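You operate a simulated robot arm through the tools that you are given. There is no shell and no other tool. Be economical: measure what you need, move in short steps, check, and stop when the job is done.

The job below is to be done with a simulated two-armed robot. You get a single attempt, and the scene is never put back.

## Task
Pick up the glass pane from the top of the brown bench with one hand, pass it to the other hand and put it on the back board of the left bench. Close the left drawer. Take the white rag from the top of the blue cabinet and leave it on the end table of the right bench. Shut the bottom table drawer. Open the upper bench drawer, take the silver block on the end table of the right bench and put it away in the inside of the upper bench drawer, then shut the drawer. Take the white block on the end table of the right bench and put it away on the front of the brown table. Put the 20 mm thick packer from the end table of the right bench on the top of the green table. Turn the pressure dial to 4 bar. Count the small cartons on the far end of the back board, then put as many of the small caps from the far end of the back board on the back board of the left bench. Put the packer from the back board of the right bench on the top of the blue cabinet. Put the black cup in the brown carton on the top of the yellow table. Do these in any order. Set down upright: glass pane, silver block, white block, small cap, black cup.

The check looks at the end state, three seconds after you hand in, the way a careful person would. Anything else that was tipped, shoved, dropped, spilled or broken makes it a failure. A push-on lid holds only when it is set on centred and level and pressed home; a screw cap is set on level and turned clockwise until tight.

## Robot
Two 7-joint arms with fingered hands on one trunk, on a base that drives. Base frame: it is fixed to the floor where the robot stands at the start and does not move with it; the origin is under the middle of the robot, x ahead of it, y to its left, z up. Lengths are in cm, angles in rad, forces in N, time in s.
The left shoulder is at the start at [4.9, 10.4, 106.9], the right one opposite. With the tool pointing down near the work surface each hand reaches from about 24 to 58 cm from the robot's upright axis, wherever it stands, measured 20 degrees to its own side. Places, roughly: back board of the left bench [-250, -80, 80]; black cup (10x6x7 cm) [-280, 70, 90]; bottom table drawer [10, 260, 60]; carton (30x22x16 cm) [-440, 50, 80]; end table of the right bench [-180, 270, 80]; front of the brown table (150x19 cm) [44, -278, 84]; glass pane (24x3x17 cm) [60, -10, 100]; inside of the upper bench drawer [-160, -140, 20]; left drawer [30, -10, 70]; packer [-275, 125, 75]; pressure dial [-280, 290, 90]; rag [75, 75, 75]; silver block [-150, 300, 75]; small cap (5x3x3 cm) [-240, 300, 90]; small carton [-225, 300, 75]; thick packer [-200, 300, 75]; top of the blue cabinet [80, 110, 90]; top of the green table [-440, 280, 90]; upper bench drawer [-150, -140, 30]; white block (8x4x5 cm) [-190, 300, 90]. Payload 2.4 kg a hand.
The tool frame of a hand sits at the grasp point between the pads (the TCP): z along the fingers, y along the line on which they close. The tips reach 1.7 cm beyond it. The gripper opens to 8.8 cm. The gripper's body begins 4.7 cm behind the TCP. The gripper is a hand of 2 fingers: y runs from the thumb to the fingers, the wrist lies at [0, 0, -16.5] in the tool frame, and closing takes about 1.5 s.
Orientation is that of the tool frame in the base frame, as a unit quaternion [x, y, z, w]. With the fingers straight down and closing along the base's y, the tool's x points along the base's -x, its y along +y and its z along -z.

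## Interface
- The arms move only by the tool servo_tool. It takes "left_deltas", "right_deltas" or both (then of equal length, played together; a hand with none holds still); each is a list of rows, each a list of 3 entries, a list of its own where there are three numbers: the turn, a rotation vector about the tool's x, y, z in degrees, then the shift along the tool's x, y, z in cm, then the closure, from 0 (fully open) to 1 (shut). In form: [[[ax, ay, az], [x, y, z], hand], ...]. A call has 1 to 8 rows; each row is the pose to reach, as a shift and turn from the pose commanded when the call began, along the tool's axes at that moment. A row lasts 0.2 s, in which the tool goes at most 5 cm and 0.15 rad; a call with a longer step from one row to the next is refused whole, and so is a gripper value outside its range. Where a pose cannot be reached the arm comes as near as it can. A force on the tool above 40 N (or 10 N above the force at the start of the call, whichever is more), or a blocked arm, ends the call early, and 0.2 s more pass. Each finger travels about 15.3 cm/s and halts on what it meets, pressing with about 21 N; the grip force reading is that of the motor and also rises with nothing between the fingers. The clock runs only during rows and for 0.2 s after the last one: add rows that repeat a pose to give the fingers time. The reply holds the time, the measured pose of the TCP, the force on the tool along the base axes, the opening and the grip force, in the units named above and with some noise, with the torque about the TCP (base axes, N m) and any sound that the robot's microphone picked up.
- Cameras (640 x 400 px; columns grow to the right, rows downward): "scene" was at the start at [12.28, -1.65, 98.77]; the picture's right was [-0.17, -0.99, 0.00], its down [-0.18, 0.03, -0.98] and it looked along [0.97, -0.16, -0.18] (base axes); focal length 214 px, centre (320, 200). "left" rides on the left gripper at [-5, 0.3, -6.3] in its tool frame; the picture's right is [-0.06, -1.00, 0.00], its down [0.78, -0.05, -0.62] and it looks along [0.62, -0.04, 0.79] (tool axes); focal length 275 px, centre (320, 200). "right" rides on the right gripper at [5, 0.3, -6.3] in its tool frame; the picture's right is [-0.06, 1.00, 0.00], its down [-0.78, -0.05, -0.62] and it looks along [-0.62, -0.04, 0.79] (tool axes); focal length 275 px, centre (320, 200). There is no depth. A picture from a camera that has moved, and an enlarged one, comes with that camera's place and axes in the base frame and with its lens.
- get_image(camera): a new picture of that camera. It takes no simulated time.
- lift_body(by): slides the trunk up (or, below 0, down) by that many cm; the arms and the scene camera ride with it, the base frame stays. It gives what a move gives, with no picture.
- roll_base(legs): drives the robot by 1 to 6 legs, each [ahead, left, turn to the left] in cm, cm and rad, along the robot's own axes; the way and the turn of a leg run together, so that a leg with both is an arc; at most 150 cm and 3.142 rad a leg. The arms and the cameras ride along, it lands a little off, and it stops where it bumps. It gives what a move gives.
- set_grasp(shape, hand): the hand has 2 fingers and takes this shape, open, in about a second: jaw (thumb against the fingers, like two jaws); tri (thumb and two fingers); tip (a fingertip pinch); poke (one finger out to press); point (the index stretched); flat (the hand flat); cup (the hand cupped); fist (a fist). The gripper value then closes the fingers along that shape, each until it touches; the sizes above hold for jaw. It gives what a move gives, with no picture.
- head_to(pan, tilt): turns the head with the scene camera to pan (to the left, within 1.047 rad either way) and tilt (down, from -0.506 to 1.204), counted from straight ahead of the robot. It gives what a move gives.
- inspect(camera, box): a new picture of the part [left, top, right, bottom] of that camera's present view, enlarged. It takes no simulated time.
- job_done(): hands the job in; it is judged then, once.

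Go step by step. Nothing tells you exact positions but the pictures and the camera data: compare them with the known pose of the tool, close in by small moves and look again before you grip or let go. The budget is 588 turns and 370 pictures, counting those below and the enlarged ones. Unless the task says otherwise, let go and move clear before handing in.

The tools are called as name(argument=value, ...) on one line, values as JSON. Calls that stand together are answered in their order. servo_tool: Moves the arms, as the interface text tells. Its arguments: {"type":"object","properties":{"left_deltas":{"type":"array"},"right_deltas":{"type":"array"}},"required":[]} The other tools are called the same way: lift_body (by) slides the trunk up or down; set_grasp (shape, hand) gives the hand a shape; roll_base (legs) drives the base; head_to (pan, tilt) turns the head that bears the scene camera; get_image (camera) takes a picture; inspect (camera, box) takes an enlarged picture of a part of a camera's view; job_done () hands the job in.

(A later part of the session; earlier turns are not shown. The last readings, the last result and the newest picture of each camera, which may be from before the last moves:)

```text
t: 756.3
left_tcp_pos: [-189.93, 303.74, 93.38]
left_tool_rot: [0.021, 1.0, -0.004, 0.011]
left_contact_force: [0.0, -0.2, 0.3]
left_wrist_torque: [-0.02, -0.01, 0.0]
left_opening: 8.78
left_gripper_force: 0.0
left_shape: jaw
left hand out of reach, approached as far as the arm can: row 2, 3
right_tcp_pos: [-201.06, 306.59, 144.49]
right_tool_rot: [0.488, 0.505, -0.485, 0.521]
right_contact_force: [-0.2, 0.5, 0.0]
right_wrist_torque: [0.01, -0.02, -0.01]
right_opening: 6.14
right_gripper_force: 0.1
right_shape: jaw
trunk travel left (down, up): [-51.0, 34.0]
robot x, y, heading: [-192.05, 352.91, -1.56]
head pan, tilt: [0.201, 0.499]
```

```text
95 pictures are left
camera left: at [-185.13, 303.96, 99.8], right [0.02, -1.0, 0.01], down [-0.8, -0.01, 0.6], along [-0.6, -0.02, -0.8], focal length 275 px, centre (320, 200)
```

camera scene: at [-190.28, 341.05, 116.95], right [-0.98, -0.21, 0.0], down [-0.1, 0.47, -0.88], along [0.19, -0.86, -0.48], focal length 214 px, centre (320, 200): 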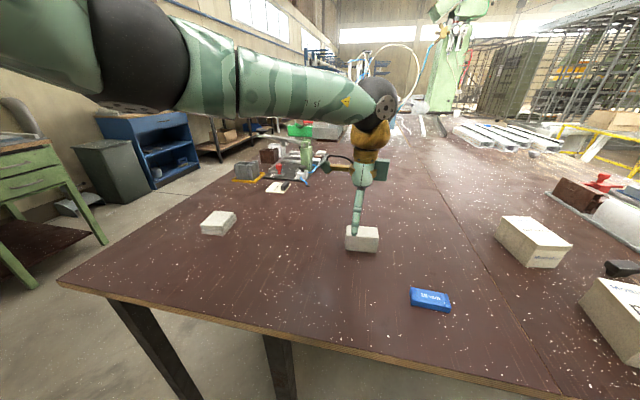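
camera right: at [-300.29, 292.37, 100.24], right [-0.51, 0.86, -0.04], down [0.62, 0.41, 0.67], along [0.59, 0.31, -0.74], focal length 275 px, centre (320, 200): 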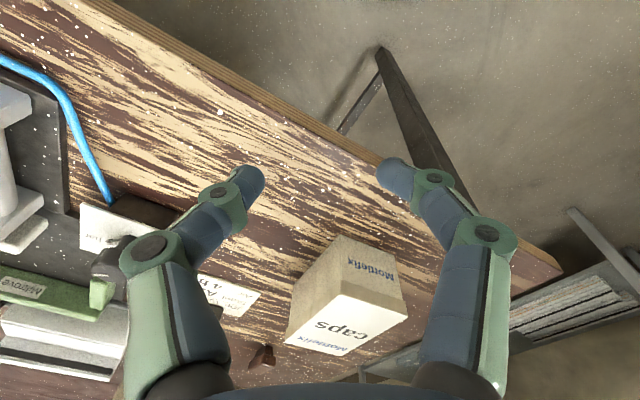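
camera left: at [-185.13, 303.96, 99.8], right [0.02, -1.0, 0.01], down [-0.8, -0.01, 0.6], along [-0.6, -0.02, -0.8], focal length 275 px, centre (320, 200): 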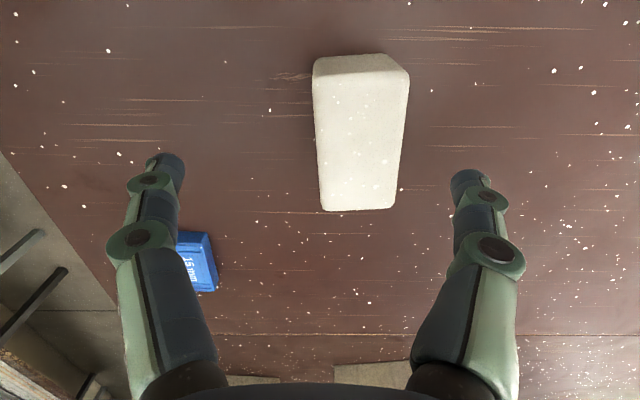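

I'm at the reach limit, so I'll drive 2 cm closer to align and lower with the trunk.

roll_base(legs=[[2, 0, 0]])

lift_body(by=-7.6)

servo_tool(left_deltas=[[[0, 0, 0], [0.4, 0, 0], 0.3], [[0, 0, 0], [0.4, 0, 0], 0.6], [[0, 0, 0], [0.4, 0, 0], 1], [[0, 0, 0], [0.4, 0, 0], 1]])

get_image(camera="left")

```text
t: 757.1
left_tcp_pos: [-189.97, 301.5, 93.29]
left_tool_rot: [0.02, 1.0, -0.003, 0.012]
left_contact_force: [-0.9, -0.6, 0.1]
left_wrist_torque: [0.01, 0.02, 0.02]
left_opening: 8.78
left_gripper_force: 0.0
left_shape: jaw
right_tcp_pos: [-201.08, 304.51, 144.37]
right_tool_rot: [0.489, 0.504, -0.485, 0.521]
right_contact_force: [-0.3, -0.4, 0.1]
right_wrist_torque: [-0.03, 0.01, 0.01]
right_opening: 6.15
right_gripper_force: 0.1
right_shape: jaw
trunk travel left (down, up): [-51.0, 34.0]
robot x, y, heading: [-191.85, 351.08, -1.558]
head pan, tilt: [0.201, 0.499]
```

```text
t: 758.2
left_tcp_pos: [-189.94, 301.78, 85.86]
left_tool_rot: [0.02, 1.0, -0.004, 0.012]
left_contact_force: [-0.6, -0.1, 0.7]
left_wrist_torque: [0.03, 0.04, -0.02]
left_opening: 8.78
left_gripper_force: 0.0
left_shape: jaw
right_tcp_pos: [-201.0, 304.79, 136.81]
right_tool_rot: [0.489, 0.504, -0.486, 0.521]
right_contact_force: [-0.8, -0.1, -0.3]
right_wrist_torque: [0.03, 0.01, 0.0]
right_opening: 6.15
right_gripper_force: 0.1
right_shape: jaw
trunk travel left (down, up): [-43.4, 41.6]
robot x, y, heading: [-192.13, 351.13, -1.56]
head pan, tilt: [0.201, 0.499]
```

```text
t: 759.2
left_tcp_pos: [-190.31, 301.86, 85.8]
left_tool_rot: [0.021, 1.0, -0.003, 0.012]
left_contact_force: [0.2, -0.9, 0.4]
left_wrist_torque: [0.0, -0.03, 0.03]
left_opening: 3.37
left_gripper_force: 20.7
left_shape: jaw
right_tcp_pos: [-201.01, 304.76, 136.89]
right_tool_rot: [0.489, 0.503, -0.485, 0.522]
right_contact_force: [0.6, -0.1, -0.7]
right_wrist_torque: [-0.02, -0.04, 0.0]
right_opening: 6.16
right_gripper_force: 0.1
right_shape: jaw
trunk travel left (down, up): [-43.4, 41.6]
robot x, y, heading: [-192.18, 351.01, -1.56]
head pan, tilt: [0.201, 0.499]
```

```text
94 pictures are left
camera left: at [-185.49, 301.99, 92.21], right [0.02, -1.0, 0.01], down [-0.8, -0.01, 0.6], along [-0.6, -0.02, -0.8], focal length 275 px, centre (320, 200)
```

left: 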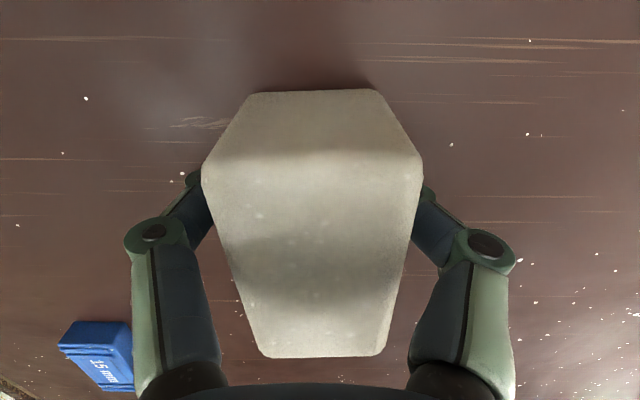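

The white block is held. I'll lift it and drive down the front aisle toward the brown table.

servo_tool(left_deltas=[[[0, 0, 0], [0, 0, -3], 1], [[0, 0, 0], [0, 0, -7], 1], [[0, 0, 0], [0, 2, -11], 1], [[0, 0, 0], [0, 4, -14], 1]])

roll_base(legs=[[-12, 0, 0], [0, 126, 0], [150, 0, 0], [150, 0, 0], [150, 0, 0], [120, 0, 0]])

head_to(pan=0.6, tilt=0.3)

get_image(camera="scene")

```text
t: 760.2
left_tcp_pos: [-190.42, 305.88, 99.89]
left_tool_rot: [0.019, 1.0, -0.004, 0.012]
left_contact_force: [0.7, -0.3, -0.4]
left_wrist_torque: [-0.01, 0.0, 0.01]
left_opening: 3.33
left_gripper_force: 20.6
left_shape: jaw
right_tcp_pos: [-201.12, 304.69, 136.83]
right_tool_rot: [0.489, 0.503, -0.485, 0.522]
right_contact_force: [0.6, 0.1, -0.2]
right_wrist_torque: [0.0, -0.02, 0.0]
right_opening: 6.16
right_gripper_force: 0.1
right_shape: jaw
trunk travel left (down, up): [-43.4, 41.6]
robot x, y, heading: [-192.21, 350.57, -1.554]
head pan, tilt: [0.201, 0.499]
```

```text
t: 794.1
left_tcp_pos: [-81.0, -251.72, 99.78]
left_tool_rot: [0.046, 0.999, -0.004, 0.011]
left_contact_force: [-1.0, 1.4, -1.2]
left_wrist_torque: [-0.01, -0.01, -0.01]
left_opening: 3.34
left_gripper_force: 20.8
left_shape: jaw
right_tcp_pos: [-91.67, -252.43, 136.8]
right_tool_rot: [0.502, 0.491, -0.498, 0.509]
right_contact_force: [-0.3, 0.1, 0.1]
right_wrist_torque: [-0.01, -0.01, -0.01]
right_opening: 6.17
right_gripper_force: 0.0
right_shape: jaw
trunk travel left (down, up): [-43.4, 41.6]
robot x, y, heading: [-80.23, -206.36, -1.609]
head pan, tilt: [0.201, 0.499]
```

```text
t: 795.0
left_tcp_pos: [-81.02, -251.74, 99.79]
left_tool_rot: [0.045, 0.999, -0.004, 0.011]
left_contact_force: [-0.3, 0.5, -0.6]
left_wrist_torque: [-0.01, -0.03, 0.0]
left_opening: 3.3
left_gripper_force: 20.4
left_shape: jaw
right_tcp_pos: [-91.77, -252.38, 136.8]
right_tool_rot: [0.502, 0.491, -0.499, 0.508]
right_contact_force: [0.7, 0.6, -0.3]
right_wrist_torque: [-0.02, -0.01, -0.03]
right_opening: 6.16
right_gripper_force: 0.1
right_shape: jaw
trunk travel left (down, up): [-43.4, 41.6]
robot x, y, heading: [-80.1, -206.43, -1.603]
head pan, tilt: [0.6, 0.3]
```

```text
93 pictures are left
camera scene: at [-75.62, -217.65, 111.15], right [-0.85, -0.53, 0.0], down [-0.16, 0.25, -0.96], along [0.51, -0.81, -0.3], focal length 214 px, centre (320, 200)
```

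scene: 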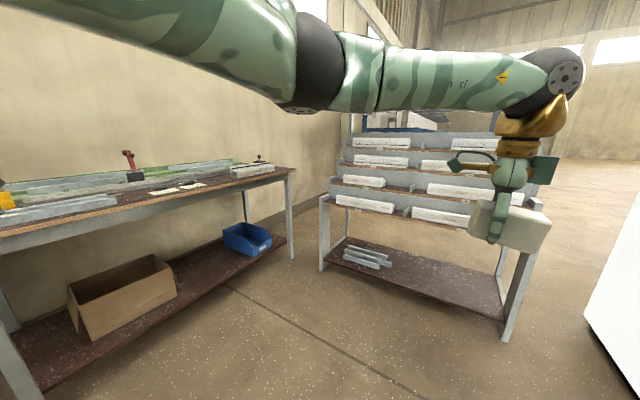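

The brown table is to my left, with a free strip along its front edge. I'll turn to face it and drive up.

roll_base(legs=[[0, 0, 1.6], [0, -66, 0], [56, 0, 0]])

head_to(pan=0.1, tilt=0.55)

get_image(camera="scene")

```text
t: 805.2
left_tcp_pos: [18.36, -274.15, 99.77]
left_tool_rot: [-0.674, 0.738, 0.005, 0.012]
left_contact_force: [0.2, -0.4, -1.5]
left_wrist_torque: [0.03, -0.02, -0.03]
left_opening: 3.31
left_gripper_force: 21.1
left_shape: jaw
right_tcp_pos: [18.99, -284.94, 136.83]
right_tool_rot: [0.009, 0.702, 0.007, 0.712]
right_contact_force: [-0.1, 0.5, -0.2]
right_wrist_torque: [-0.01, 0.01, 0.0]
right_opening: 6.15
right_gripper_force: 0.0
right_shape: jaw
trunk travel left (down, up): [-43.4, 41.6]
robot x, y, heading: [-26.84, -273.46, -0.04]
head pan, tilt: [0.6, 0.3]
```

```text
t: 806.2
left_tcp_pos: [18.31, -274.21, 99.79]
left_tool_rot: [-0.674, 0.738, 0.005, 0.01]
left_contact_force: [0.7, 0.0, -0.6]
left_wrist_torque: [0.02, -0.03, 0.0]
left_opening: 3.31
left_gripper_force: 20.7
left_shape: jaw
right_tcp_pos: [18.89, -284.77, 136.86]
right_tool_rot: [0.008, 0.702, 0.008, 0.712]
right_contact_force: [0.0, -0.7, -1.0]
right_wrist_torque: [0.03, 0.0, -0.01]
right_opening: 6.16
right_gripper_force: 0.0
right_shape: jaw
trunk travel left (down, up): [-43.4, 41.6]
robot x, y, heading: [-26.67, -273.18, -0.039]
head pan, tilt: [0.099, 0.55]
```

```text
92 pictures are left
camera scene: at [-15.1, -273.14, 108.86], right [0.06, -1.0, 0.0], down [-0.52, -0.03, -0.85], along [0.85, 0.05, -0.52], focal length 214 px, centre (320, 200)
```

scene: 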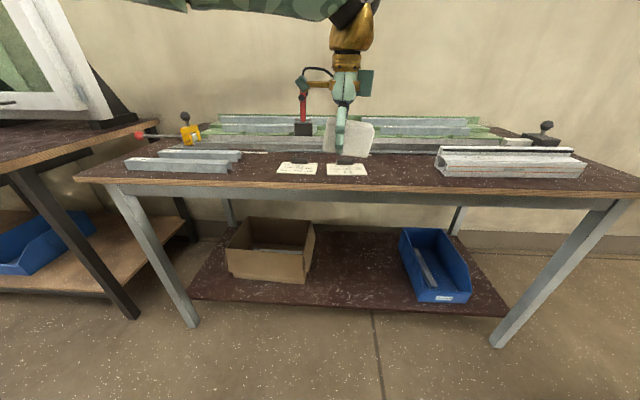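

There is a free spot between the notes and the right profile, at about (41, -293). I'll drive there and check with the hand camera.

roll_base(legs=[[0, -19, 0.04], [22, 0, 0]])

get_image(camera="left")

get_image(camera="scene")

```text
t: 809.0
left_tcp_pos: [39.89, -291.25, 99.88]
left_tool_rot: [-0.69, 0.723, 0.005, 0.009]
left_contact_force: [0.6, 0.2, -2.2]
left_wrist_torque: [0.01, 0.0, -0.02]
left_opening: 3.28
left_gripper_force: 20.9
left_shape: jaw
right_tcp_pos: [41.11, -301.85, 136.68]
right_tool_rot: [-0.008, 0.702, 0.023, 0.711]
right_contact_force: [-0.4, -0.2, 0.2]
right_wrist_torque: [0.0, 0.04, 0.02]
right_opening: 6.13
right_gripper_force: 0.1
right_shape: jaw
trunk travel left (down, up): [-43.4, 41.6]
robot x, y, heading: [-4.98, -292.6, 0.006]
head pan, tilt: [0.099, 0.55]
```

```text
91 pictures are left
camera left: at [39.77, -286.32, 106.19], right [1.0, 0.01, 0.01], down [0.01, -0.8, 0.6], along [0.01, -0.6, -0.8], focal length 275 px, centre (320, 200)
```

left: 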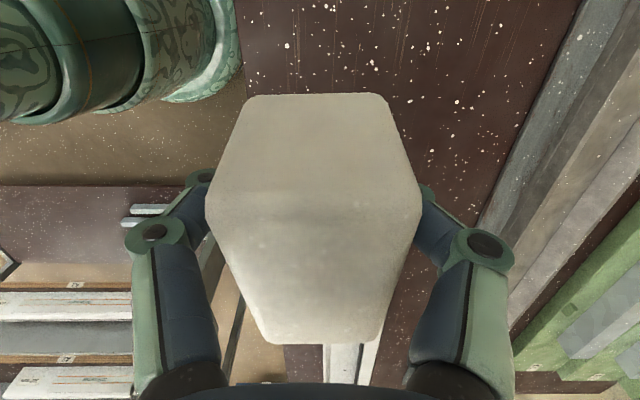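

```text
90 pictures are left
camera scene: at [6.48, -291.6, 108.85], right [0.1, -0.99, 0.0], down [-0.52, -0.05, -0.85], along [0.85, 0.09, -0.52], focal length 214 px, centre (320, 200)
```

scene: 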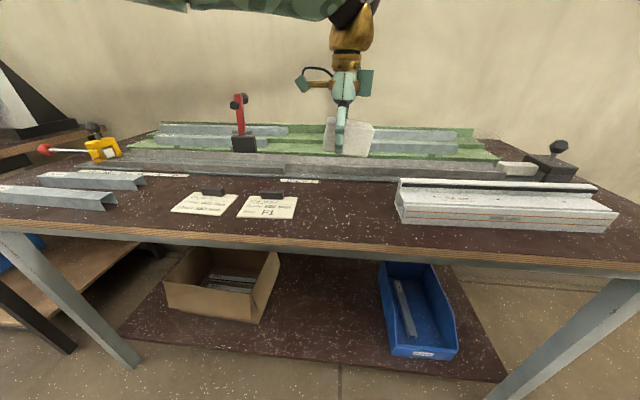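

The spot is free. I'll lower the white block there.

servo_tool(left_deltas=[[[0, 0, 0], [1, -1.5, 3], 1], [[0, 0, 0], [1, -1.5, 6.5], 1], [[0, 0, 0], [1, -1.5, 9.5], 1], [[0, 0, 0], [1, -1.5, 11.5], 1], [[0, 0, 0], [1, -1.5, 12.3], 1]])

servo_tool(left_deltas=[[[0, 0, 0], [0, 0, 0.4], 1], [[0, 0, 0], [0, 0, 0.8], 1], [[0, 0, 0], [0, 0, 1.2], 1], [[0, 0, 0], [0, 0, 1.6], 1]])

```text
t: 810.2
left_tcp_pos: [41.38, -292.08, 87.31]
left_tool_rot: [-0.69, 0.724, 0.006, 0.011]
left_contact_force: [-0.1, 0.4, -1.0]
left_wrist_torque: [0.02, 0.0, 0.01]
left_opening: 3.28
left_gripper_force: 21.2
left_shape: jaw
right_tcp_pos: [40.97, -301.85, 136.9]
right_tool_rot: [-0.008, 0.702, 0.023, 0.712]
right_contact_force: [-0.6, -0.1, 0.1]
right_wrist_torque: [0.02, 0.04, -0.01]
right_opening: 6.15
right_gripper_force: 0.0
right_shape: jaw
trunk travel left (down, up): [-43.4, 41.6]
robot x, y, heading: [-5.39, -292.52, 0.007]
head pan, tilt: [0.099, 0.55]
```

```text
t: 811.2
left_tcp_pos: [41.26, -291.99, 85.9]
left_tool_rot: [-0.69, 0.724, 0.006, 0.011]
left_contact_force: [0.5, 0.8, -1.5]
left_wrist_torque: [-0.01, 0.01, 0.02]
left_opening: 3.28
left_gripper_force: 20.5
left_shape: jaw
right_tcp_pos: [40.97, -301.82, 136.84]
right_tool_rot: [-0.007, 0.702, 0.023, 0.712]
right_contact_force: [-0.9, -0.2, 0.8]
right_wrist_torque: [0.03, -0.01, -0.01]
right_opening: 6.15
right_gripper_force: 0.1
right_shape: jaw
trunk travel left (down, up): [-43.4, 41.6]
robot x, y, heading: [-5.7, -292.43, -0.002]
head pan, tilt: [0.099, 0.55]
```

servo_tool(left_deltas=[[[0, 0, 0], [0, 0, 0.4], 1], [[0, 0, 0], [0, 0, 0.8], 1], [[0, 0, 0], [0, 0, 1.2], 1], [[0, 0, 0], [0, 0, 1.6], 1], [[0, 0, 0], [0, 0, 2], 1], [[0, 0, 0], [0, 0, 2.4], 1]])

```text
t: 811.9
left_tcp_pos: [41.63, -291.98, 85.55]
left_tool_rot: [-0.69, 0.723, 0.001, 0.013]
left_contact_force: [-4.1, 3.0, 21.6]
left_wrist_torque: [0.02, 0.22, -0.06]
left_opening: 3.55
left_gripper_force: 21.0
left_shape: jaw
right_tcp_pos: [40.79, -301.72, 136.89]
right_tool_rot: [-0.008, 0.701, 0.023, 0.712]
right_contact_force: [0.4, 0.7, -0.5]
right_wrist_torque: [0.0, 0.02, -0.01]
right_opening: 6.16
right_gripper_force: 0.0
right_shape: jaw
trunk travel left (down, up): [-43.4, 41.6]
robot x, y, heading: [-5.29, -292.4, 0.008]
head pan, tilt: [0.099, 0.55]
stopped in row 3 (left hand): the force on the tool passed its limit at 45 N (the readings are from after the stop); the commanded pose is now the measured one
```

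The block is down. I'll release and rise.

servo_tool(left_deltas=[[[0, 0, 0], [0, 0, -0.1], 0.9], [[0, 0, 0], [0, 0, -0.1], 0.4], [[0, 0, 0], [0, 0, -0.1], 0.1], [[0, 0, 0], [0, 0, -3], 0.1], [[0, 0, 0], [0, 0, -7], 0.1], [[0, 0, 0], [0, 0, -12], 0.1], [[0, 0, 0], [0, 0, -16], 0.1]])

get_image(camera="left")

```text
t: 813.5
left_tcp_pos: [41.4, -292.29, 101.21]
left_tool_rot: [-0.69, 0.724, 0.002, 0.013]
left_contact_force: [-0.5, 0.1, -0.5]
left_wrist_torque: [-0.02, 0.0, 0.0]
left_opening: 7.89
left_gripper_force: 0.0
left_shape: jaw
right_tcp_pos: [40.76, -301.84, 136.87]
right_tool_rot: [-0.008, 0.702, 0.023, 0.712]
right_contact_force: [0.2, 0.3, -0.2]
right_wrist_torque: [-0.01, 0.0, -0.02]
right_opening: 6.16
right_gripper_force: 0.1
right_shape: jaw
trunk travel left (down, up): [-43.4, 41.6]
robot x, y, heading: [-5.31, -292.56, 0.003]
head pan, tilt: [0.099, 0.55]
```

```text
89 pictures are left
camera left: at [41.23, -287.41, 107.59], right [1.0, 0.01, 0.01], down [0.0, -0.8, 0.6], along [0.02, -0.6, -0.8], focal length 275 px, centre (320, 200)
```

left: 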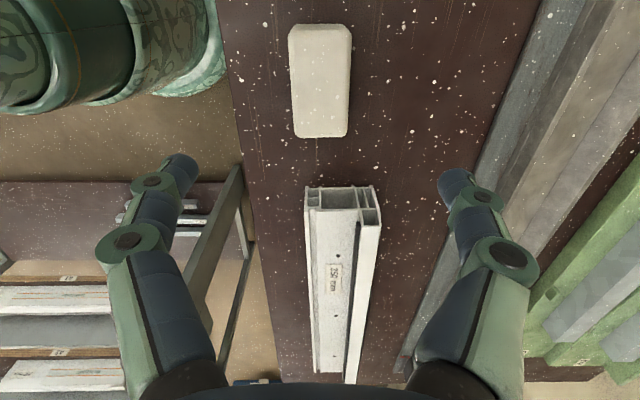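

The white block stands on the front of the brown table. Next the grey cap: I'll drive back through the gap and up the rear aisle.

roll_base(legs=[[-66, 0, 0], [0, 78, 0], [-148, 0, 0], [-142, 0, 0]])

roll_base(legs=[[0, 150, 0], [0, 150, 0], [0, 128, 0], [39, 0, 0]])

get_image(camera="left")

get_image(camera="scene")

```text
t: 834.5
left_tcp_pos: [-315.7, -215.5, 101.09]
left_tool_rot: [-0.69, 0.723, 0.001, 0.012]
left_contact_force: [0.8, 0.3, 0.2]
left_wrist_torque: [0.0, -0.01, 0.01]
left_opening: 7.93
left_gripper_force: 0.1
left_shape: jaw
right_tcp_pos: [-316.07, -224.81, 136.96]
right_tool_rot: [-0.007, 0.702, 0.022, 0.712]
right_contact_force: [0.3, -1.3, -0.1]
right_wrist_torque: [-0.02, 0.0, 0.01]
right_opening: 6.16
right_gripper_force: 0.0
right_shape: jaw
trunk travel left (down, up): [-43.4, 41.6]
robot x, y, heading: [-362.12, -215.49, 0.007]
head pan, tilt: [0.099, 0.55]
```

```text
t: 857.2
left_tcp_pos: [-273.61, 213.81, 101.07]
left_tool_rot: [-0.687, 0.726, 0.001, 0.012]
left_contact_force: [0.5, -0.5, 0.9]
left_wrist_torque: [-0.06, 0.02, -0.02]
left_opening: 7.89
left_gripper_force: 0.0
left_shape: jaw
right_tcp_pos: [-274.17, 204.39, 136.99]
right_tool_rot: [-0.005, 0.702, 0.02, 0.712]
right_contact_force: [-0.7, 0.3, 0.0]
right_wrist_torque: [0.0, -0.01, 0.01]
right_opening: 6.16
right_gripper_force: 0.1
right_shape: jaw
trunk travel left (down, up): [-43.4, 41.6]
robot x, y, heading: [-320.69, 214.15, -0.001]
head pan, tilt: [0.099, 0.55]
```

```text
88 pictures are left
camera left: at [-273.71, 218.92, 107.54], right [1.0, 0.01, 0.01], down [0.0, -0.8, 0.6], along [0.02, -0.6, -0.8], focal length 275 px, centre (320, 200)
```

left: 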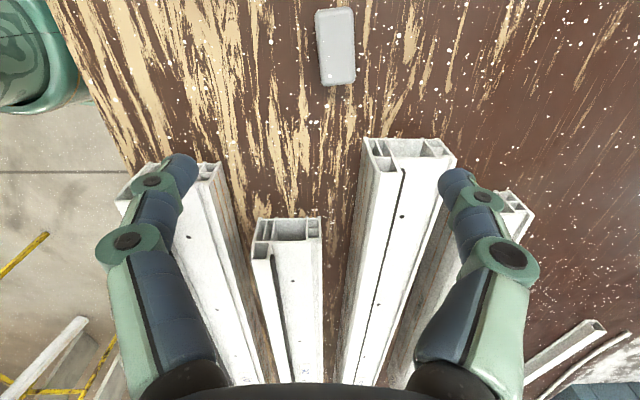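

```text
87 pictures are left
camera scene: at [-308.58, 215.01, 108.86], right [0.1, -1.0, 0.0], down [-0.52, -0.05, -0.85], along [0.85, 0.08, -0.52], focal length 214 px, centre (320, 200)
```

scene: 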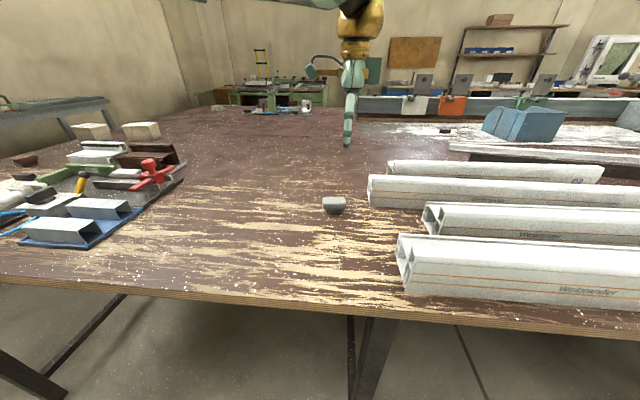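

The grey cap is at (-272.2, 216.1), long side along y, just ahead of the profiles. I'll move over it with a narrower opening.

servo_tool(left_deltas=[[[0, 0, 0], [-2.4, -1.27, 0], 0.3], [[0, 0, 0], [-2.4, -1.27, 4], 0.3], [[0, 0, 0], [-2.4, -1.27, 8], 0.3], [[0, 0, 0], [-2.4, -1.27, 10], 0.3]])

get_image(camera="left")

```text
t: 858.2
left_tcp_pos: [-272.05, 216.66, 91.45]
left_tool_rot: [-0.687, 0.727, 0.002, 0.012]
left_contact_force: [0.7, 0.2, -0.3]
left_wrist_torque: [0.03, 0.0, 0.03]
left_opening: 6.15
left_gripper_force: 0.0
left_shape: jaw
right_tcp_pos: [-274.11, 204.4, 136.83]
right_tool_rot: [-0.005, 0.702, 0.021, 0.712]
right_contact_force: [1.1, 0.2, -0.7]
right_wrist_torque: [-0.03, 0.01, 0.0]
right_opening: 6.15
right_gripper_force: 0.0
right_shape: jaw
trunk travel left (down, up): [-43.4, 41.6]
robot x, y, heading: [-320.31, 214.67, -0.002]
head pan, tilt: [0.099, 0.55]
```

```text
86 pictures are left
camera left: at [-272.15, 221.56, 97.82], right [1.0, 0.01, 0.02], down [0.0, -0.8, 0.6], along [0.02, -0.6, -0.8], focal length 275 px, centre (320, 200)
```

left: 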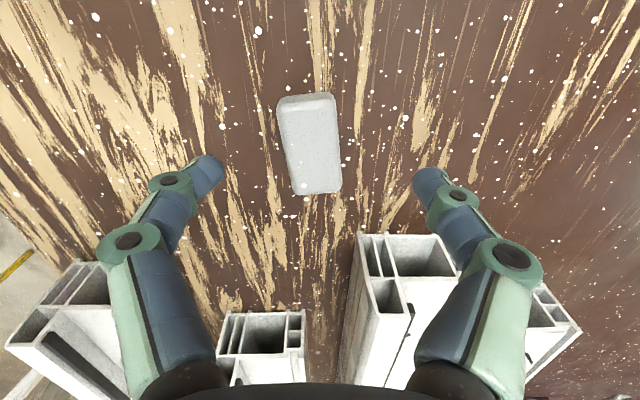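

Good alignment. I'll descend, grip and lift.

servo_tool(left_deltas=[[[0, 0, 0], [0.75, 0.25, 3], 0.3], [[0, 0, 0], [0.75, 0.25, 6.1], 0.3], [[0, 0, 0], [0.75, 0.25, 6.1], 0.6], [[0, 0, 0], [0.75, 0.25, 6.1], 1], [[0, 0, 0], [0.75, 0.25, 6.1], 1], [[0, 0, 0], [0.75, 0.25, 2], 1], [[0, 0, 0], [0.75, 0.25, -3], 1], [[0, 0, 0], [0.75, 0.25, -8], 1]])

get_image(camera="left")

```text
t: 860.0
left_tcp_pos: [-272.43, 215.75, 99.34]
left_tool_rot: [-0.688, 0.726, 0.003, 0.011]
left_contact_force: [0.3, -0.4, 0.0]
left_wrist_torque: [0.02, 0.0, 0.0]
left_opening: 1.59
left_gripper_force: 21.3
left_shape: jaw
right_tcp_pos: [-274.22, 204.38, 136.97]
right_tool_rot: [-0.004, 0.702, 0.02, 0.712]
right_contact_force: [0.2, 0.5, -0.5]
right_wrist_torque: [-0.02, -0.01, -0.03]
right_opening: 6.14
right_gripper_force: 0.0
right_shape: jaw
trunk travel left (down, up): [-43.4, 41.6]
robot x, y, heading: [-320.24, 214.5, -0.006]
head pan, tilt: [0.099, 0.55]
```

```text
85 pictures are left
camera left: at [-272.56, 220.66, 105.73], right [1.0, 0.01, 0.01], down [0.0, -0.8, 0.6], along [0.02, -0.6, -0.8], focal length 275 px, centre (320, 200)
```

left: 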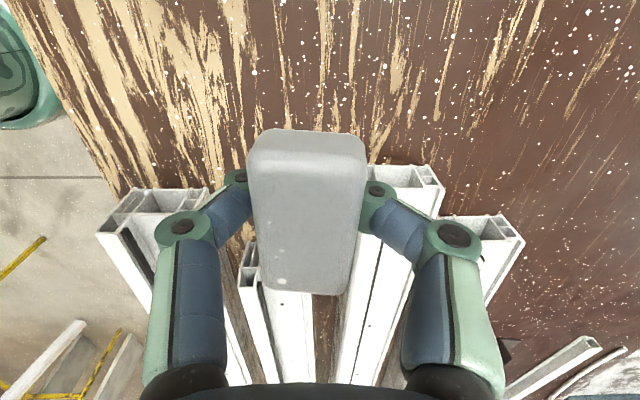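

Grey cap in hand. I'll carry it to the left bench end.

roll_base(legs=[[-41, 0, 0], [0, -150, 0], [0, -150, 0], [0, -130, 0], [0, 0, 1.57], [0, -122, 0]])

get_image(camera="left")

get_image(camera="scene")

```text
t: 892.4
left_tcp_pos: [-255.87, -176.16, 99.22]
left_tool_rot: [0.999, -0.048, -0.01, -0.008]
left_contact_force: [-0.8, -0.4, -0.1]
left_wrist_torque: [0.0, 0.01, -0.02]
left_opening: 1.55
left_gripper_force: 20.6
left_shape: jaw
right_tcp_pos: [-244.71, -178.44, 136.96]
right_tool_rot: [-0.489, 0.503, 0.507, 0.5]
right_contact_force: [0.3, 0.3, 0.5]
right_wrist_torque: [-0.03, -0.02, 0.01]
right_opening: 6.15
right_gripper_force: 0.0
right_shape: jaw
trunk travel left (down, up): [-43.4, 41.6]
robot x, y, heading: [-256.58, -223.94, 1.523]
head pan, tilt: [0.099, 0.55]
```

```text
84 pictures are left
camera left: at [-260.73, -175.96, 105.69], right [0.03, 1.0, 0.01], down [0.8, -0.04, 0.6], along [0.6, -0.01, -0.8], focal length 275 px, centre (320, 200)
```

left: 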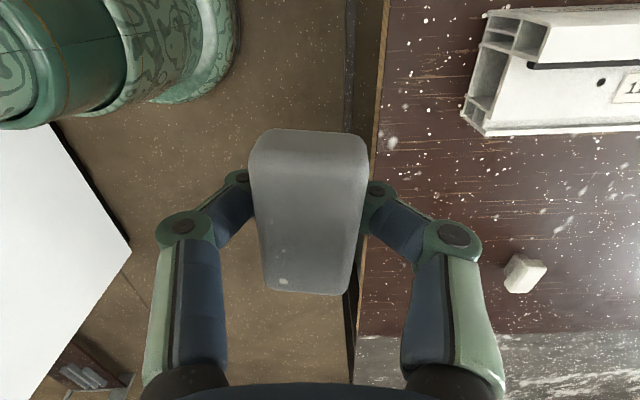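

```text
83 pictures are left
camera scene: at [-256.96, -212.19, 108.86], right [1.0, 0.05, 0.0], down [0.03, -0.52, -0.85], along [-0.05, 0.85, -0.52], focal length 214 px, centre (320, 200)
```

scene: 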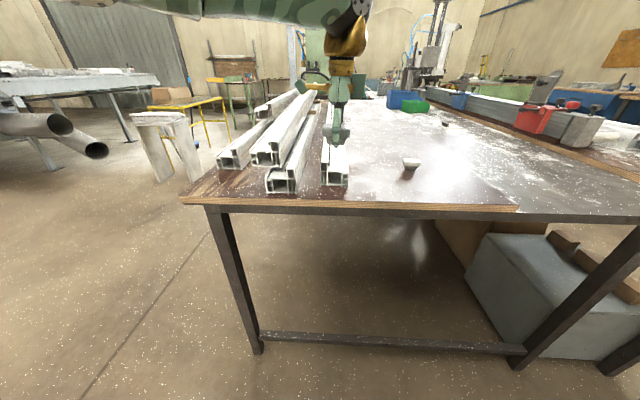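

The white cap is at (-234, -153). I'll set the grey one to its right, around (-226, -155).

roll_base(legs=[[0, -30, 0.047], [26, 0, 0]])

get_image(camera="left")

```text
t: 895.9
left_tcp_pos: [-227.92, -150.71, 99.31]
left_tool_rot: [1.0, -0.028, -0.01, -0.005]
left_contact_force: [-0.6, -0.1, -0.3]
left_wrist_torque: [-0.02, 0.02, 0.01]
left_opening: 1.6
left_gripper_force: 21.1
left_shape: jaw
right_tcp_pos: [-216.62, -152.43, 136.84]
right_tool_rot: [-0.501, 0.492, 0.518, 0.488]
right_contact_force: [0.4, 0.5, 1.0]
right_wrist_torque: [0.04, -0.03, 0.0]
right_opening: 6.16
right_gripper_force: 0.0
right_shape: jaw
trunk travel left (down, up): [-43.4, 41.6]
robot x, y, heading: [-226.83, -198.33, 1.56]
head pan, tilt: [0.099, 0.55]
```

```text
82 pictures are left
camera left: at [-232.74, -150.7, 105.66], right [-0.01, 1.0, 0.01], down [0.8, 0.0, 0.6], along [0.6, 0.01, -0.8], focal length 275 px, centre (320, 200)
```

left: 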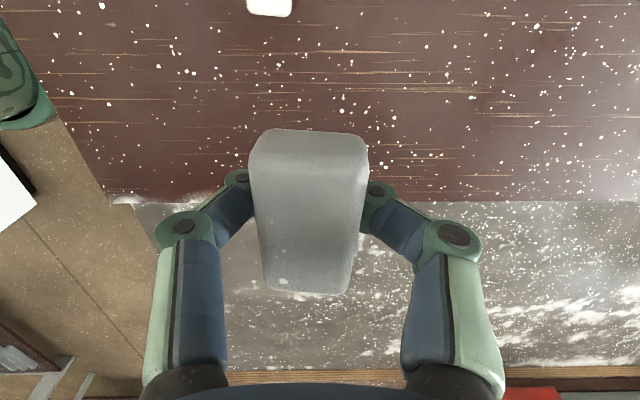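

I'll place it a bit nearer to me, at about (-226.5, -158), well clear of the white cap.

servo_tool(left_deltas=[[[0, 0, 0], [0.7, 3.6, 1], 1], [[0, 0, 0], [1.4, 7.3, 3], 1], [[0, 0, 0], [1.4, 7.3, 7], 1], [[0, 0, 0], [1.4, 7.3, 11], 1], [[0, 0, 0], [1.4, 7.3, 13], 1], [[0, 0, 0], [1.4, 7.3, 13.6], 1], [[0, 0, 0], [1.4, 7.3, 14.1], 1]])

```text
t: 897.5
left_tcp_pos: [-227.12, -157.87, 85.33]
left_tool_rot: [1.0, -0.029, -0.01, -0.008]
left_contact_force: [-1.4, -1.6, 24.8]
left_wrist_torque: [-0.03, -0.02, 0.02]
left_opening: 1.81
left_gripper_force: 20.8
left_shape: jaw
right_tcp_pos: [-216.7, -152.65, 136.99]
right_tool_rot: [-0.499, 0.494, 0.517, 0.491]
right_contact_force: [0.0, 0.0, 0.2]
right_wrist_torque: [-0.04, -0.01, -0.01]
right_opening: 6.16
right_gripper_force: 0.1
right_shape: jaw
trunk travel left (down, up): [-43.4, 41.6]
robot x, y, heading: [-226.55, -198.53, 1.568]
head pan, tilt: [0.099, 0.55]
```

servo_tool(left_deltas=[[[0, 0, 0], [0, 0, -0.1], 0.9], [[0, 0, 0], [0, 0, -0.1], 0.5], [[0, 0, 0], [0, 0, -0.1], 0.4], [[0, 0, 0], [0, 0, -3], 0.4], [[0, 0, 0], [0, 0, -7], 0.4], [[0, 0, 0], [0, 0, -11], 0.4], [[0, 0, 0], [0, 0, -15], 0.4]])

get_image(camera="left")

```text
t: 899.1
left_tcp_pos: [-226.71, -158.11, 100.21]
left_tool_rot: [1.0, -0.028, -0.01, -0.006]
left_contact_force: [0.5, -0.1, -0.7]
left_wrist_torque: [-0.01, 0.02, 0.0]
left_opening: 5.27
left_gripper_force: 0.1
left_shape: jaw
right_tcp_pos: [-216.61, -152.52, 136.84]
right_tool_rot: [-0.499, 0.494, 0.517, 0.49]
right_contact_force: [0.0, -0.7, -0.3]
right_wrist_torque: [0.03, -0.01, 0.0]
right_opening: 6.18
right_gripper_force: 0.1
right_shape: jaw
trunk travel left (down, up): [-43.4, 41.6]
robot x, y, heading: [-227.19, -198.6, 1.566]
head pan, tilt: [0.099, 0.55]
```

```text
81 pictures are left
camera left: at [-231.65, -158.1, 106.59], right [-0.01, 1.0, 0.01], down [0.8, 0.0, 0.6], along [0.6, 0.01, -0.8], focal length 275 px, centre (320, 200)
```

left: 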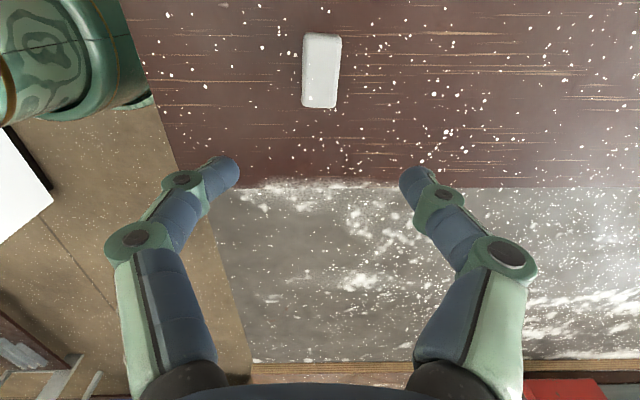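

Two caps are in place. Next I'll fetch the packer from the right bench's back board for the blue cabinet, driving via the rear aisle.

roll_base(legs=[[-17, 0, 0], [0, 135, 0], [0, 0, -1.566], [0, 150, 0], [0, 150, 0], [0, 40, 0]])

roll_base(legs=[[36, 0, 0]])

get_image(camera="scene")

```text
t: 926.8
left_tcp_pos: [-341.42, 125.25, 100.18]
left_tool_rot: [0.718, -0.695, -0.003, -0.011]
left_contact_force: [-0.4, 0.0, 0.8]
left_wrist_torque: [-0.02, -0.03, 0.02]
left_opening: 5.27
left_gripper_force: 0.0
left_shape: jaw
right_tcp_pos: [-335.07, 115.63, 136.82]
right_tool_rot: [-0.036, 0.701, 0.051, 0.71]
right_contact_force: [0.1, 0.1, 0.1]
right_wrist_torque: [0.0, -0.01, -0.01]
right_opening: 6.17
right_gripper_force: 0.1
right_shape: jaw
trunk travel left (down, up): [-43.4, 41.6]
robot x, y, heading: [-381.85, 121.6, 0.081]
head pan, tilt: [0.099, 0.55]
```

```text
t: 929.1
left_tcp_pos: [-306.31, 127.9, 100.18]
left_tool_rot: [0.717, -0.697, -0.003, -0.011]
left_contact_force: [-0.1, 0.1, 0.5]
left_wrist_torque: [-0.01, 0.01, 0.0]
left_opening: 5.25
left_gripper_force: 0.0
left_shape: jaw
right_tcp_pos: [-299.94, 118.23, 136.79]
right_tool_rot: [-0.033, 0.701, 0.05, 0.711]
right_contact_force: [0.5, 0.9, -0.1]
right_wrist_torque: [0.01, 0.0, 0.01]
right_opening: 6.15
right_gripper_force: 0.1
right_shape: jaw
trunk travel left (down, up): [-43.4, 41.6]
robot x, y, heading: [-346.53, 124.6, 0.082]
head pan, tilt: [0.099, 0.55]
```

```text
80 pictures are left
camera scene: at [-335.09, 125.94, 108.86], right [0.18, -0.98, 0.0], down [-0.51, -0.09, -0.85], along [0.84, 0.15, -0.52], focal length 214 px, centre (320, 200)
```

scene: 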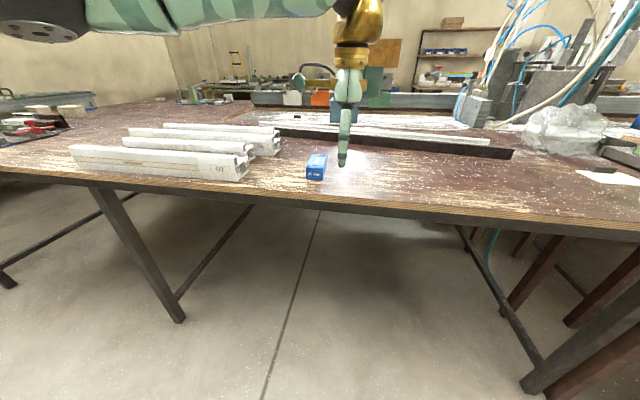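

The blue packer is at about (-276.5, 137.6). I'll square up and move in front of it.

roll_base(legs=[[0, 0, -0.082], [0, 12, 0], [29, 0, 0]])

get_image(camera="left")

```text
t: 932.4
left_tcp_pos: [-277.4, 136.72, 100.1]
left_tool_rot: [-0.689, 0.725, 0.002, 0.012]
left_contact_force: [0.1, 0.1, -0.6]
left_wrist_torque: [0.0, 0.0, 0.0]
left_opening: 5.27
left_gripper_force: 0.1
left_shape: jaw
right_tcp_pos: [-271.77, 126.65, 136.84]
right_tool_rot: [-0.006, 0.702, 0.021, 0.712]
right_contact_force: [0.5, 0.4, -0.3]
right_wrist_torque: [0.01, 0.0, 0.01]
right_opening: 6.17
right_gripper_force: 0.1
right_shape: jaw
trunk travel left (down, up): [-43.4, 41.6]
robot x, y, heading: [-317.82, 136.24, 0.001]
head pan, tilt: [0.099, 0.55]
```

```text
79 pictures are left
camera left: at [-277.61, 141.65, 106.53], right [1.0, 0.01, 0.01], down [0.0, -0.8, 0.6], along [0.02, -0.6, -0.8], focal length 275 px, centre (320, 200)
```

left: 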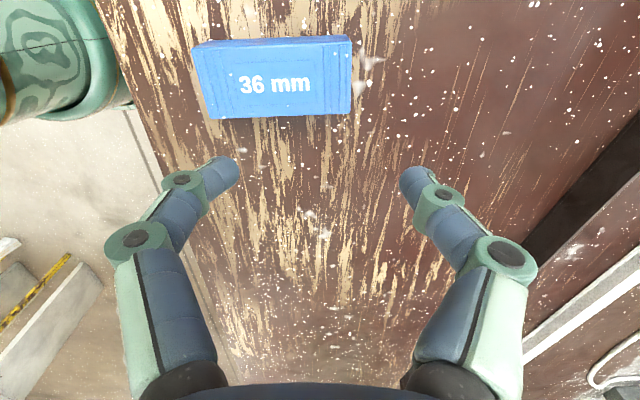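

It's the 36 mm packer, with its long side along x. I'll turn the hand back a quarter to close across its width.

servo_tool(left_deltas=[[[0, 0, 8.4], [0, 0.7, 0], 0], [[0, 0, 16.8], [0, 1.4, 0], 0], [[0, 0, 25.2], [-0.25, 2.2, 0], 0], [[0, 0, 33.6], [-0.25, 2.9, 0], 0], [[0, 0, 42], [-0.25, 2.9, 1], 0], [[0, 0, 50.4], [-0.25, 2.9, 2], 0], [[0, 0, 58.8], [-0.25, 2.9, 3], 0], [[0, 0, 67.2], [-0.25, 2.9, 4], 0]])

servo_tool(left_deltas=[[[0, 0, 8], [0, 0, 0], 0], [[0, 0, 16], [0, 0, 1], 0], [[0, 0, 20], [0, 0, 2], 0]])

get_image(camera="left")

```text
t: 934.2
left_tcp_pos: [-280.48, 137.21, 96.19]
left_tool_rot: [-0.171, 0.985, 0.008, 0.009]
left_contact_force: [-0.8, -0.3, 0.0]
left_wrist_torque: [-0.03, -0.01, 0.0]
left_opening: 8.78
left_gripper_force: 0.0
left_shape: jaw
right_tcp_pos: [-271.97, 126.64, 136.82]
right_tool_rot: [-0.006, 0.702, 0.022, 0.712]
right_contact_force: [0.3, 0.0, -0.6]
right_wrist_torque: [0.0, -0.05, -0.02]
right_opening: 6.15
right_gripper_force: 0.1
right_shape: jaw
trunk travel left (down, up): [-43.4, 41.6]
robot x, y, heading: [-317.75, 135.94, 0.002]
head pan, tilt: [0.099, 0.55]
```

```text
t: 935.0
left_tcp_pos: [-280.3, 137.24, 94.27]
left_tool_rot: [0.002, 1.0, 0.011, 0.006]
left_contact_force: [0.0, 0.1, -0.3]
left_wrist_torque: [0.0, -0.02, 0.0]
left_opening: 8.79
left_gripper_force: 0.0
left_shape: jaw
right_tcp_pos: [-271.95, 126.53, 136.89]
right_tool_rot: [-0.006, 0.702, 0.022, 0.712]
right_contact_force: [-0.5, 0.1, 0.4]
right_wrist_torque: [-0.01, -0.01, -0.03]
right_opening: 6.16
right_gripper_force: 0.0
right_shape: jaw
trunk travel left (down, up): [-43.4, 41.6]
robot x, y, heading: [-318.26, 136.4, -0.002]
head pan, tilt: [0.099, 0.55]
```

```text
78 pictures are left
camera left: at [-275.42, 137.5, 100.56], right [0.06, -1.0, -0.02], down [-0.79, -0.06, 0.61], along [-0.61, -0.02, -0.79], focal length 275 px, centre (320, 200)
```

left: 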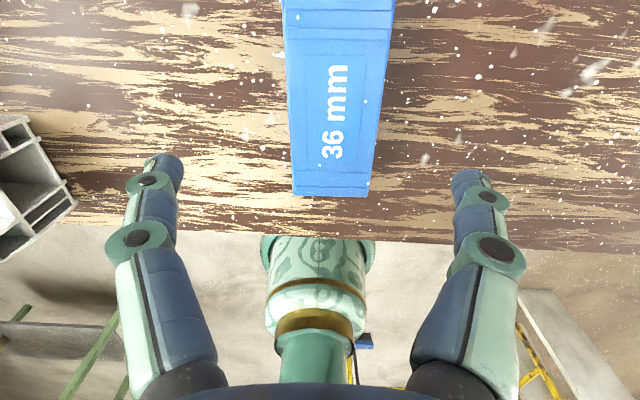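

Width is about 4.7 cm, and I need a 0.9 cm shift. Descend, grip and lift.

servo_tool(left_deltas=[[[0, 0, 0], [0, -0.9, 3], 0], [[0, 0, 0], [0, -0.9, 6.5], 0], [[0, 0, 0], [0, -0.9, 9], 0], [[0, 0, 0], [0, -0.9, 9], 0.5], [[0, 0, 0], [0, -0.9, 9], 1], [[0, 0, 0], [0, -0.9, 9], 1], [[0, 0, 0], [0, -0.9, 5], 1], [[0, 0, 0], [0, -0.9, 0], 1]])

servo_tool(left_deltas=[[[0, 0, 0], [0, 0, -4], 1], [[0, 0, 0], [0, 0, -8], 1]])

get_image(camera="left")

```text
t: 936.0
left_tcp_pos: [-279.79, 136.27, 85.62]
left_tool_rot: [0.001, 1.0, 0.005, 0.014]
left_contact_force: [3.6, -6.0, 23.6]
left_wrist_torque: [-0.81, -0.02, 0.13]
left_opening: 3.73
left_gripper_force: 20.7
left_shape: jaw
right_tcp_pos: [-271.84, 126.52, 136.93]
right_tool_rot: [-0.006, 0.702, 0.022, 0.712]
right_contact_force: [0.9, 0.1, 0.3]
right_wrist_torque: [0.01, 0.01, 0.01]
right_opening: 6.14
right_gripper_force: 0.0
right_shape: jaw
trunk travel left (down, up): [-43.4, 41.6]
robot x, y, heading: [-317.75, 136.02, -0.004]
head pan, tilt: [0.099, 0.55]
stopped in row 5 (left hand): the force on the tool passed its limit at 45 N (the readings are from after the stop); the commanded pose is now the measured one
```

```text
t: 936.6
left_tcp_pos: [-280.34, 136.35, 93.33]
left_tool_rot: [0.001, 1.0, 0.007, 0.009]
left_contact_force: [-0.1, 0.4, -1.2]
left_wrist_torque: [0.02, 0.0, -0.01]
left_opening: 3.76
left_gripper_force: 21.0
left_shape: jaw
right_tcp_pos: [-271.93, 126.58, 136.83]
right_tool_rot: [-0.006, 0.702, 0.021, 0.712]
right_contact_force: [1.4, -0.7, 0.1]
right_wrist_torque: [-0.03, 0.02, 0.0]
right_opening: 6.15
right_gripper_force: 0.2
right_shape: jaw
trunk travel left (down, up): [-43.4, 41.6]
robot x, y, heading: [-318.03, 136.4, 0.001]
head pan, tilt: [0.099, 0.55]
```

```text
77 pictures are left
camera left: at [-275.44, 136.64, 99.71], right [0.06, -1.0, -0.02], down [-0.8, -0.06, 0.6], along [-0.6, -0.02, -0.8], focal length 275 px, centre (320, 200)
```

left: 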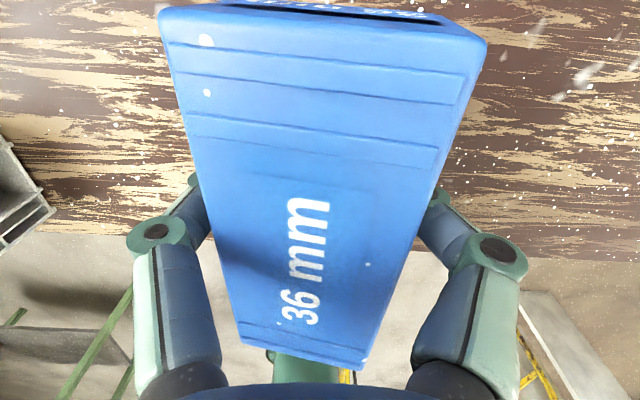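

The packer is held. I'll take it around the far end of the bench to the blue cabinet.

servo_tool(left_deltas=[[[0, 0, 0], [0, 0, -4], 1], [[0, 0, 0], [0, 0, -8], 1]])

roll_base(legs=[[-32, 0, 0], [0, 150, 0], [0, 80, 0], [150, 0, 0], [132, 0, 0]])

roll_base(legs=[[0, -150, 0], [0, -117, 0], [78, 0, 0]])

head_to(pan=0.0, tilt=0.5)

get_image(camera="scene")

```text
t: 937.2
left_tcp_pos: [-280.3, 136.3, 101.59]
left_tool_rot: [0.0, 1.0, 0.008, 0.01]
left_contact_force: [0.1, -0.2, -1.3]
left_wrist_torque: [0.02, -0.01, -0.02]
left_opening: 3.74
left_gripper_force: 21.3
left_shape: jaw
right_tcp_pos: [-272.0, 126.63, 136.87]
right_tool_rot: [-0.007, 0.702, 0.022, 0.712]
right_contact_force: [-0.5, 0.8, -0.1]
right_wrist_torque: [-0.02, 0.03, 0.04]
right_opening: 6.14
right_gripper_force: 0.0
right_shape: jaw
trunk travel left (down, up): [-43.4, 41.6]
robot x, y, heading: [-317.91, 135.73, -0.004]
head pan, tilt: [0.099, 0.55]
```

```text
t: 963.7
left_tcp_pos: [-28.91, 363.86, 101.46]
left_tool_rot: [0.007, 1.0, 0.008, 0.011]
left_contact_force: [-0.4, 0.6, -1.5]
left_wrist_torque: [-0.01, 0.03, -0.04]
left_opening: 3.74
left_gripper_force: 20.9
left_shape: jaw
right_tcp_pos: [-20.57, 354.04, 136.83]
right_tool_rot: [-0.002, 0.702, 0.017, 0.712]
right_contact_force: [0.3, -0.6, 0.0]
right_wrist_torque: [0.01, 0.0, 0.03]
right_opening: 6.15
right_gripper_force: 0.0
right_shape: jaw
trunk travel left (down, up): [-43.4, 41.6]
robot x, y, heading: [-66.24, 364.42, -0.008]
head pan, tilt: [0.099, 0.55]
```

```text
t: 980.5
left_tcp_pos: [46.74, 97.3, 101.5]
left_tool_rot: [-0.003, 1.0, 0.007, 0.009]
left_contact_force: [-0.7, 0.4, -2.2]
left_wrist_torque: [0.03, 0.01, -0.01]
left_opening: 3.71
left_gripper_force: 21.0
left_shape: jaw
right_tcp_pos: [55.43, 87.82, 136.99]
right_tool_rot: [-0.009, 0.702, 0.024, 0.711]
right_contact_force: [-1.5, -0.1, -0.5]
right_wrist_torque: [0.01, -0.03, -0.01]
right_opening: 6.15
right_gripper_force: 0.0
right_shape: jaw
trunk travel left (down, up): [-43.4, 41.6]
robot x, y, heading: [8.95, 97.17, 0.004]
head pan, tilt: [0.099, 0.55]
```

```text
t: 981.1
left_tcp_pos: [46.79, 97.3, 101.6]
left_tool_rot: [-0.003, 1.0, 0.008, 0.01]
left_contact_force: [0.5, -0.5, -1.0]
left_wrist_torque: [0.0, -0.01, 0.01]
left_opening: 3.68
left_gripper_force: 20.8
left_shape: jaw
right_tcp_pos: [55.37, 87.74, 136.78]
right_tool_rot: [-0.009, 0.702, 0.024, 0.712]
right_contact_force: [0.5, 0.2, -0.3]
right_wrist_torque: [-0.04, 0.02, 0.01]
right_opening: 6.16
right_gripper_force: 0.1
right_shape: jaw
trunk travel left (down, up): [-43.4, 41.6]
robot x, y, heading: [8.84, 96.93, 0.007]
head pan, tilt: [0.0, 0.499]
```

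```text
76 pictures are left
camera scene: at [20.87, 97.01, 109.32], right [0.01, -1.0, 0.0], down [-0.48, 0.0, -0.88], along [0.88, 0.01, -0.48], focal length 214 px, centre (320, 200)
```

scene: 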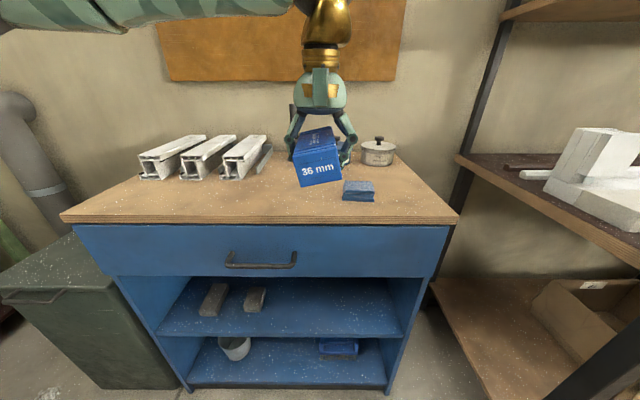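

There's free surface in front, left of the blue rag. I'll move the packer over (67, 106).

roll_base(legs=[[0, 9, 0], [20, 0, 0]])

servo_tool(left_deltas=[[[0, 0, 0], [0, 0, 4], 1], [[0, 0, 0], [0, 0, 8], 1], [[0, 0, 0], [0, 0, 12], 1], [[0, 0, 0], [0, 0, 14], 1]])

get_image(camera="scene")

```text
t: 983.4
left_tcp_pos: [67.02, 106.62, 101.5]
left_tool_rot: [-0.004, 1.0, 0.008, 0.01]
left_contact_force: [0.1, 0.5, -1.6]
left_wrist_torque: [0.01, -0.04, 0.0]
left_opening: 3.69
left_gripper_force: 20.5
left_shape: jaw
right_tcp_pos: [75.56, 96.89, 136.89]
right_tool_rot: [-0.009, 0.702, 0.024, 0.711]
right_contact_force: [-0.5, 0.9, -0.3]
right_wrist_torque: [-0.01, 0.0, 0.0]
right_opening: 6.16
right_gripper_force: 0.0
right_shape: jaw
trunk travel left (down, up): [-43.4, 41.6]
robot x, y, heading: [29.06, 106.18, 0.012]
head pan, tilt: [0.0, 0.499]
```

```text
t: 984.4
left_tcp_pos: [67.21, 106.88, 87.71]
left_tool_rot: [-0.002, 1.0, 0.007, 0.011]
left_contact_force: [-0.7, 0.2, 9.7]
left_wrist_torque: [0.21, -0.03, 0.03]
left_opening: 3.72
left_gripper_force: 21.0
left_shape: jaw
right_tcp_pos: [75.26, 96.91, 137.0]
right_tool_rot: [-0.009, 0.702, 0.024, 0.712]
right_contact_force: [0.5, -0.4, -0.2]
right_wrist_torque: [0.0, 0.02, -0.01]
right_opening: 6.15
right_gripper_force: 0.0
right_shape: jaw
trunk travel left (down, up): [-43.4, 41.6]
robot x, y, heading: [29.38, 106.05, 0.009]
head pan, tilt: [0.0, 0.499]
```

```text
75 pictures are left
camera scene: at [40.91, 106.09, 109.35], right [0.01, -1.0, 0.0], down [-0.48, 0.0, -0.88], along [0.88, 0.01, -0.48], focal length 214 px, centre (320, 200)
```

scene: 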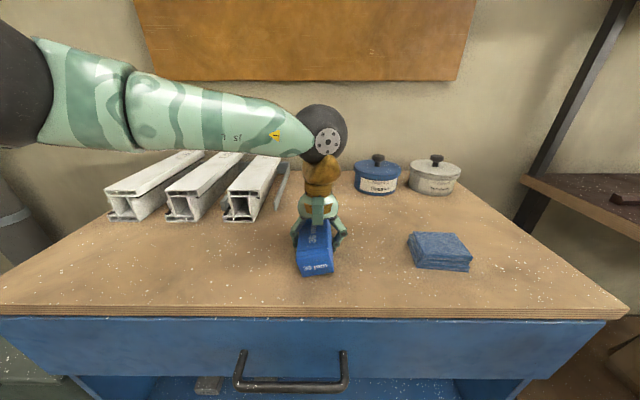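

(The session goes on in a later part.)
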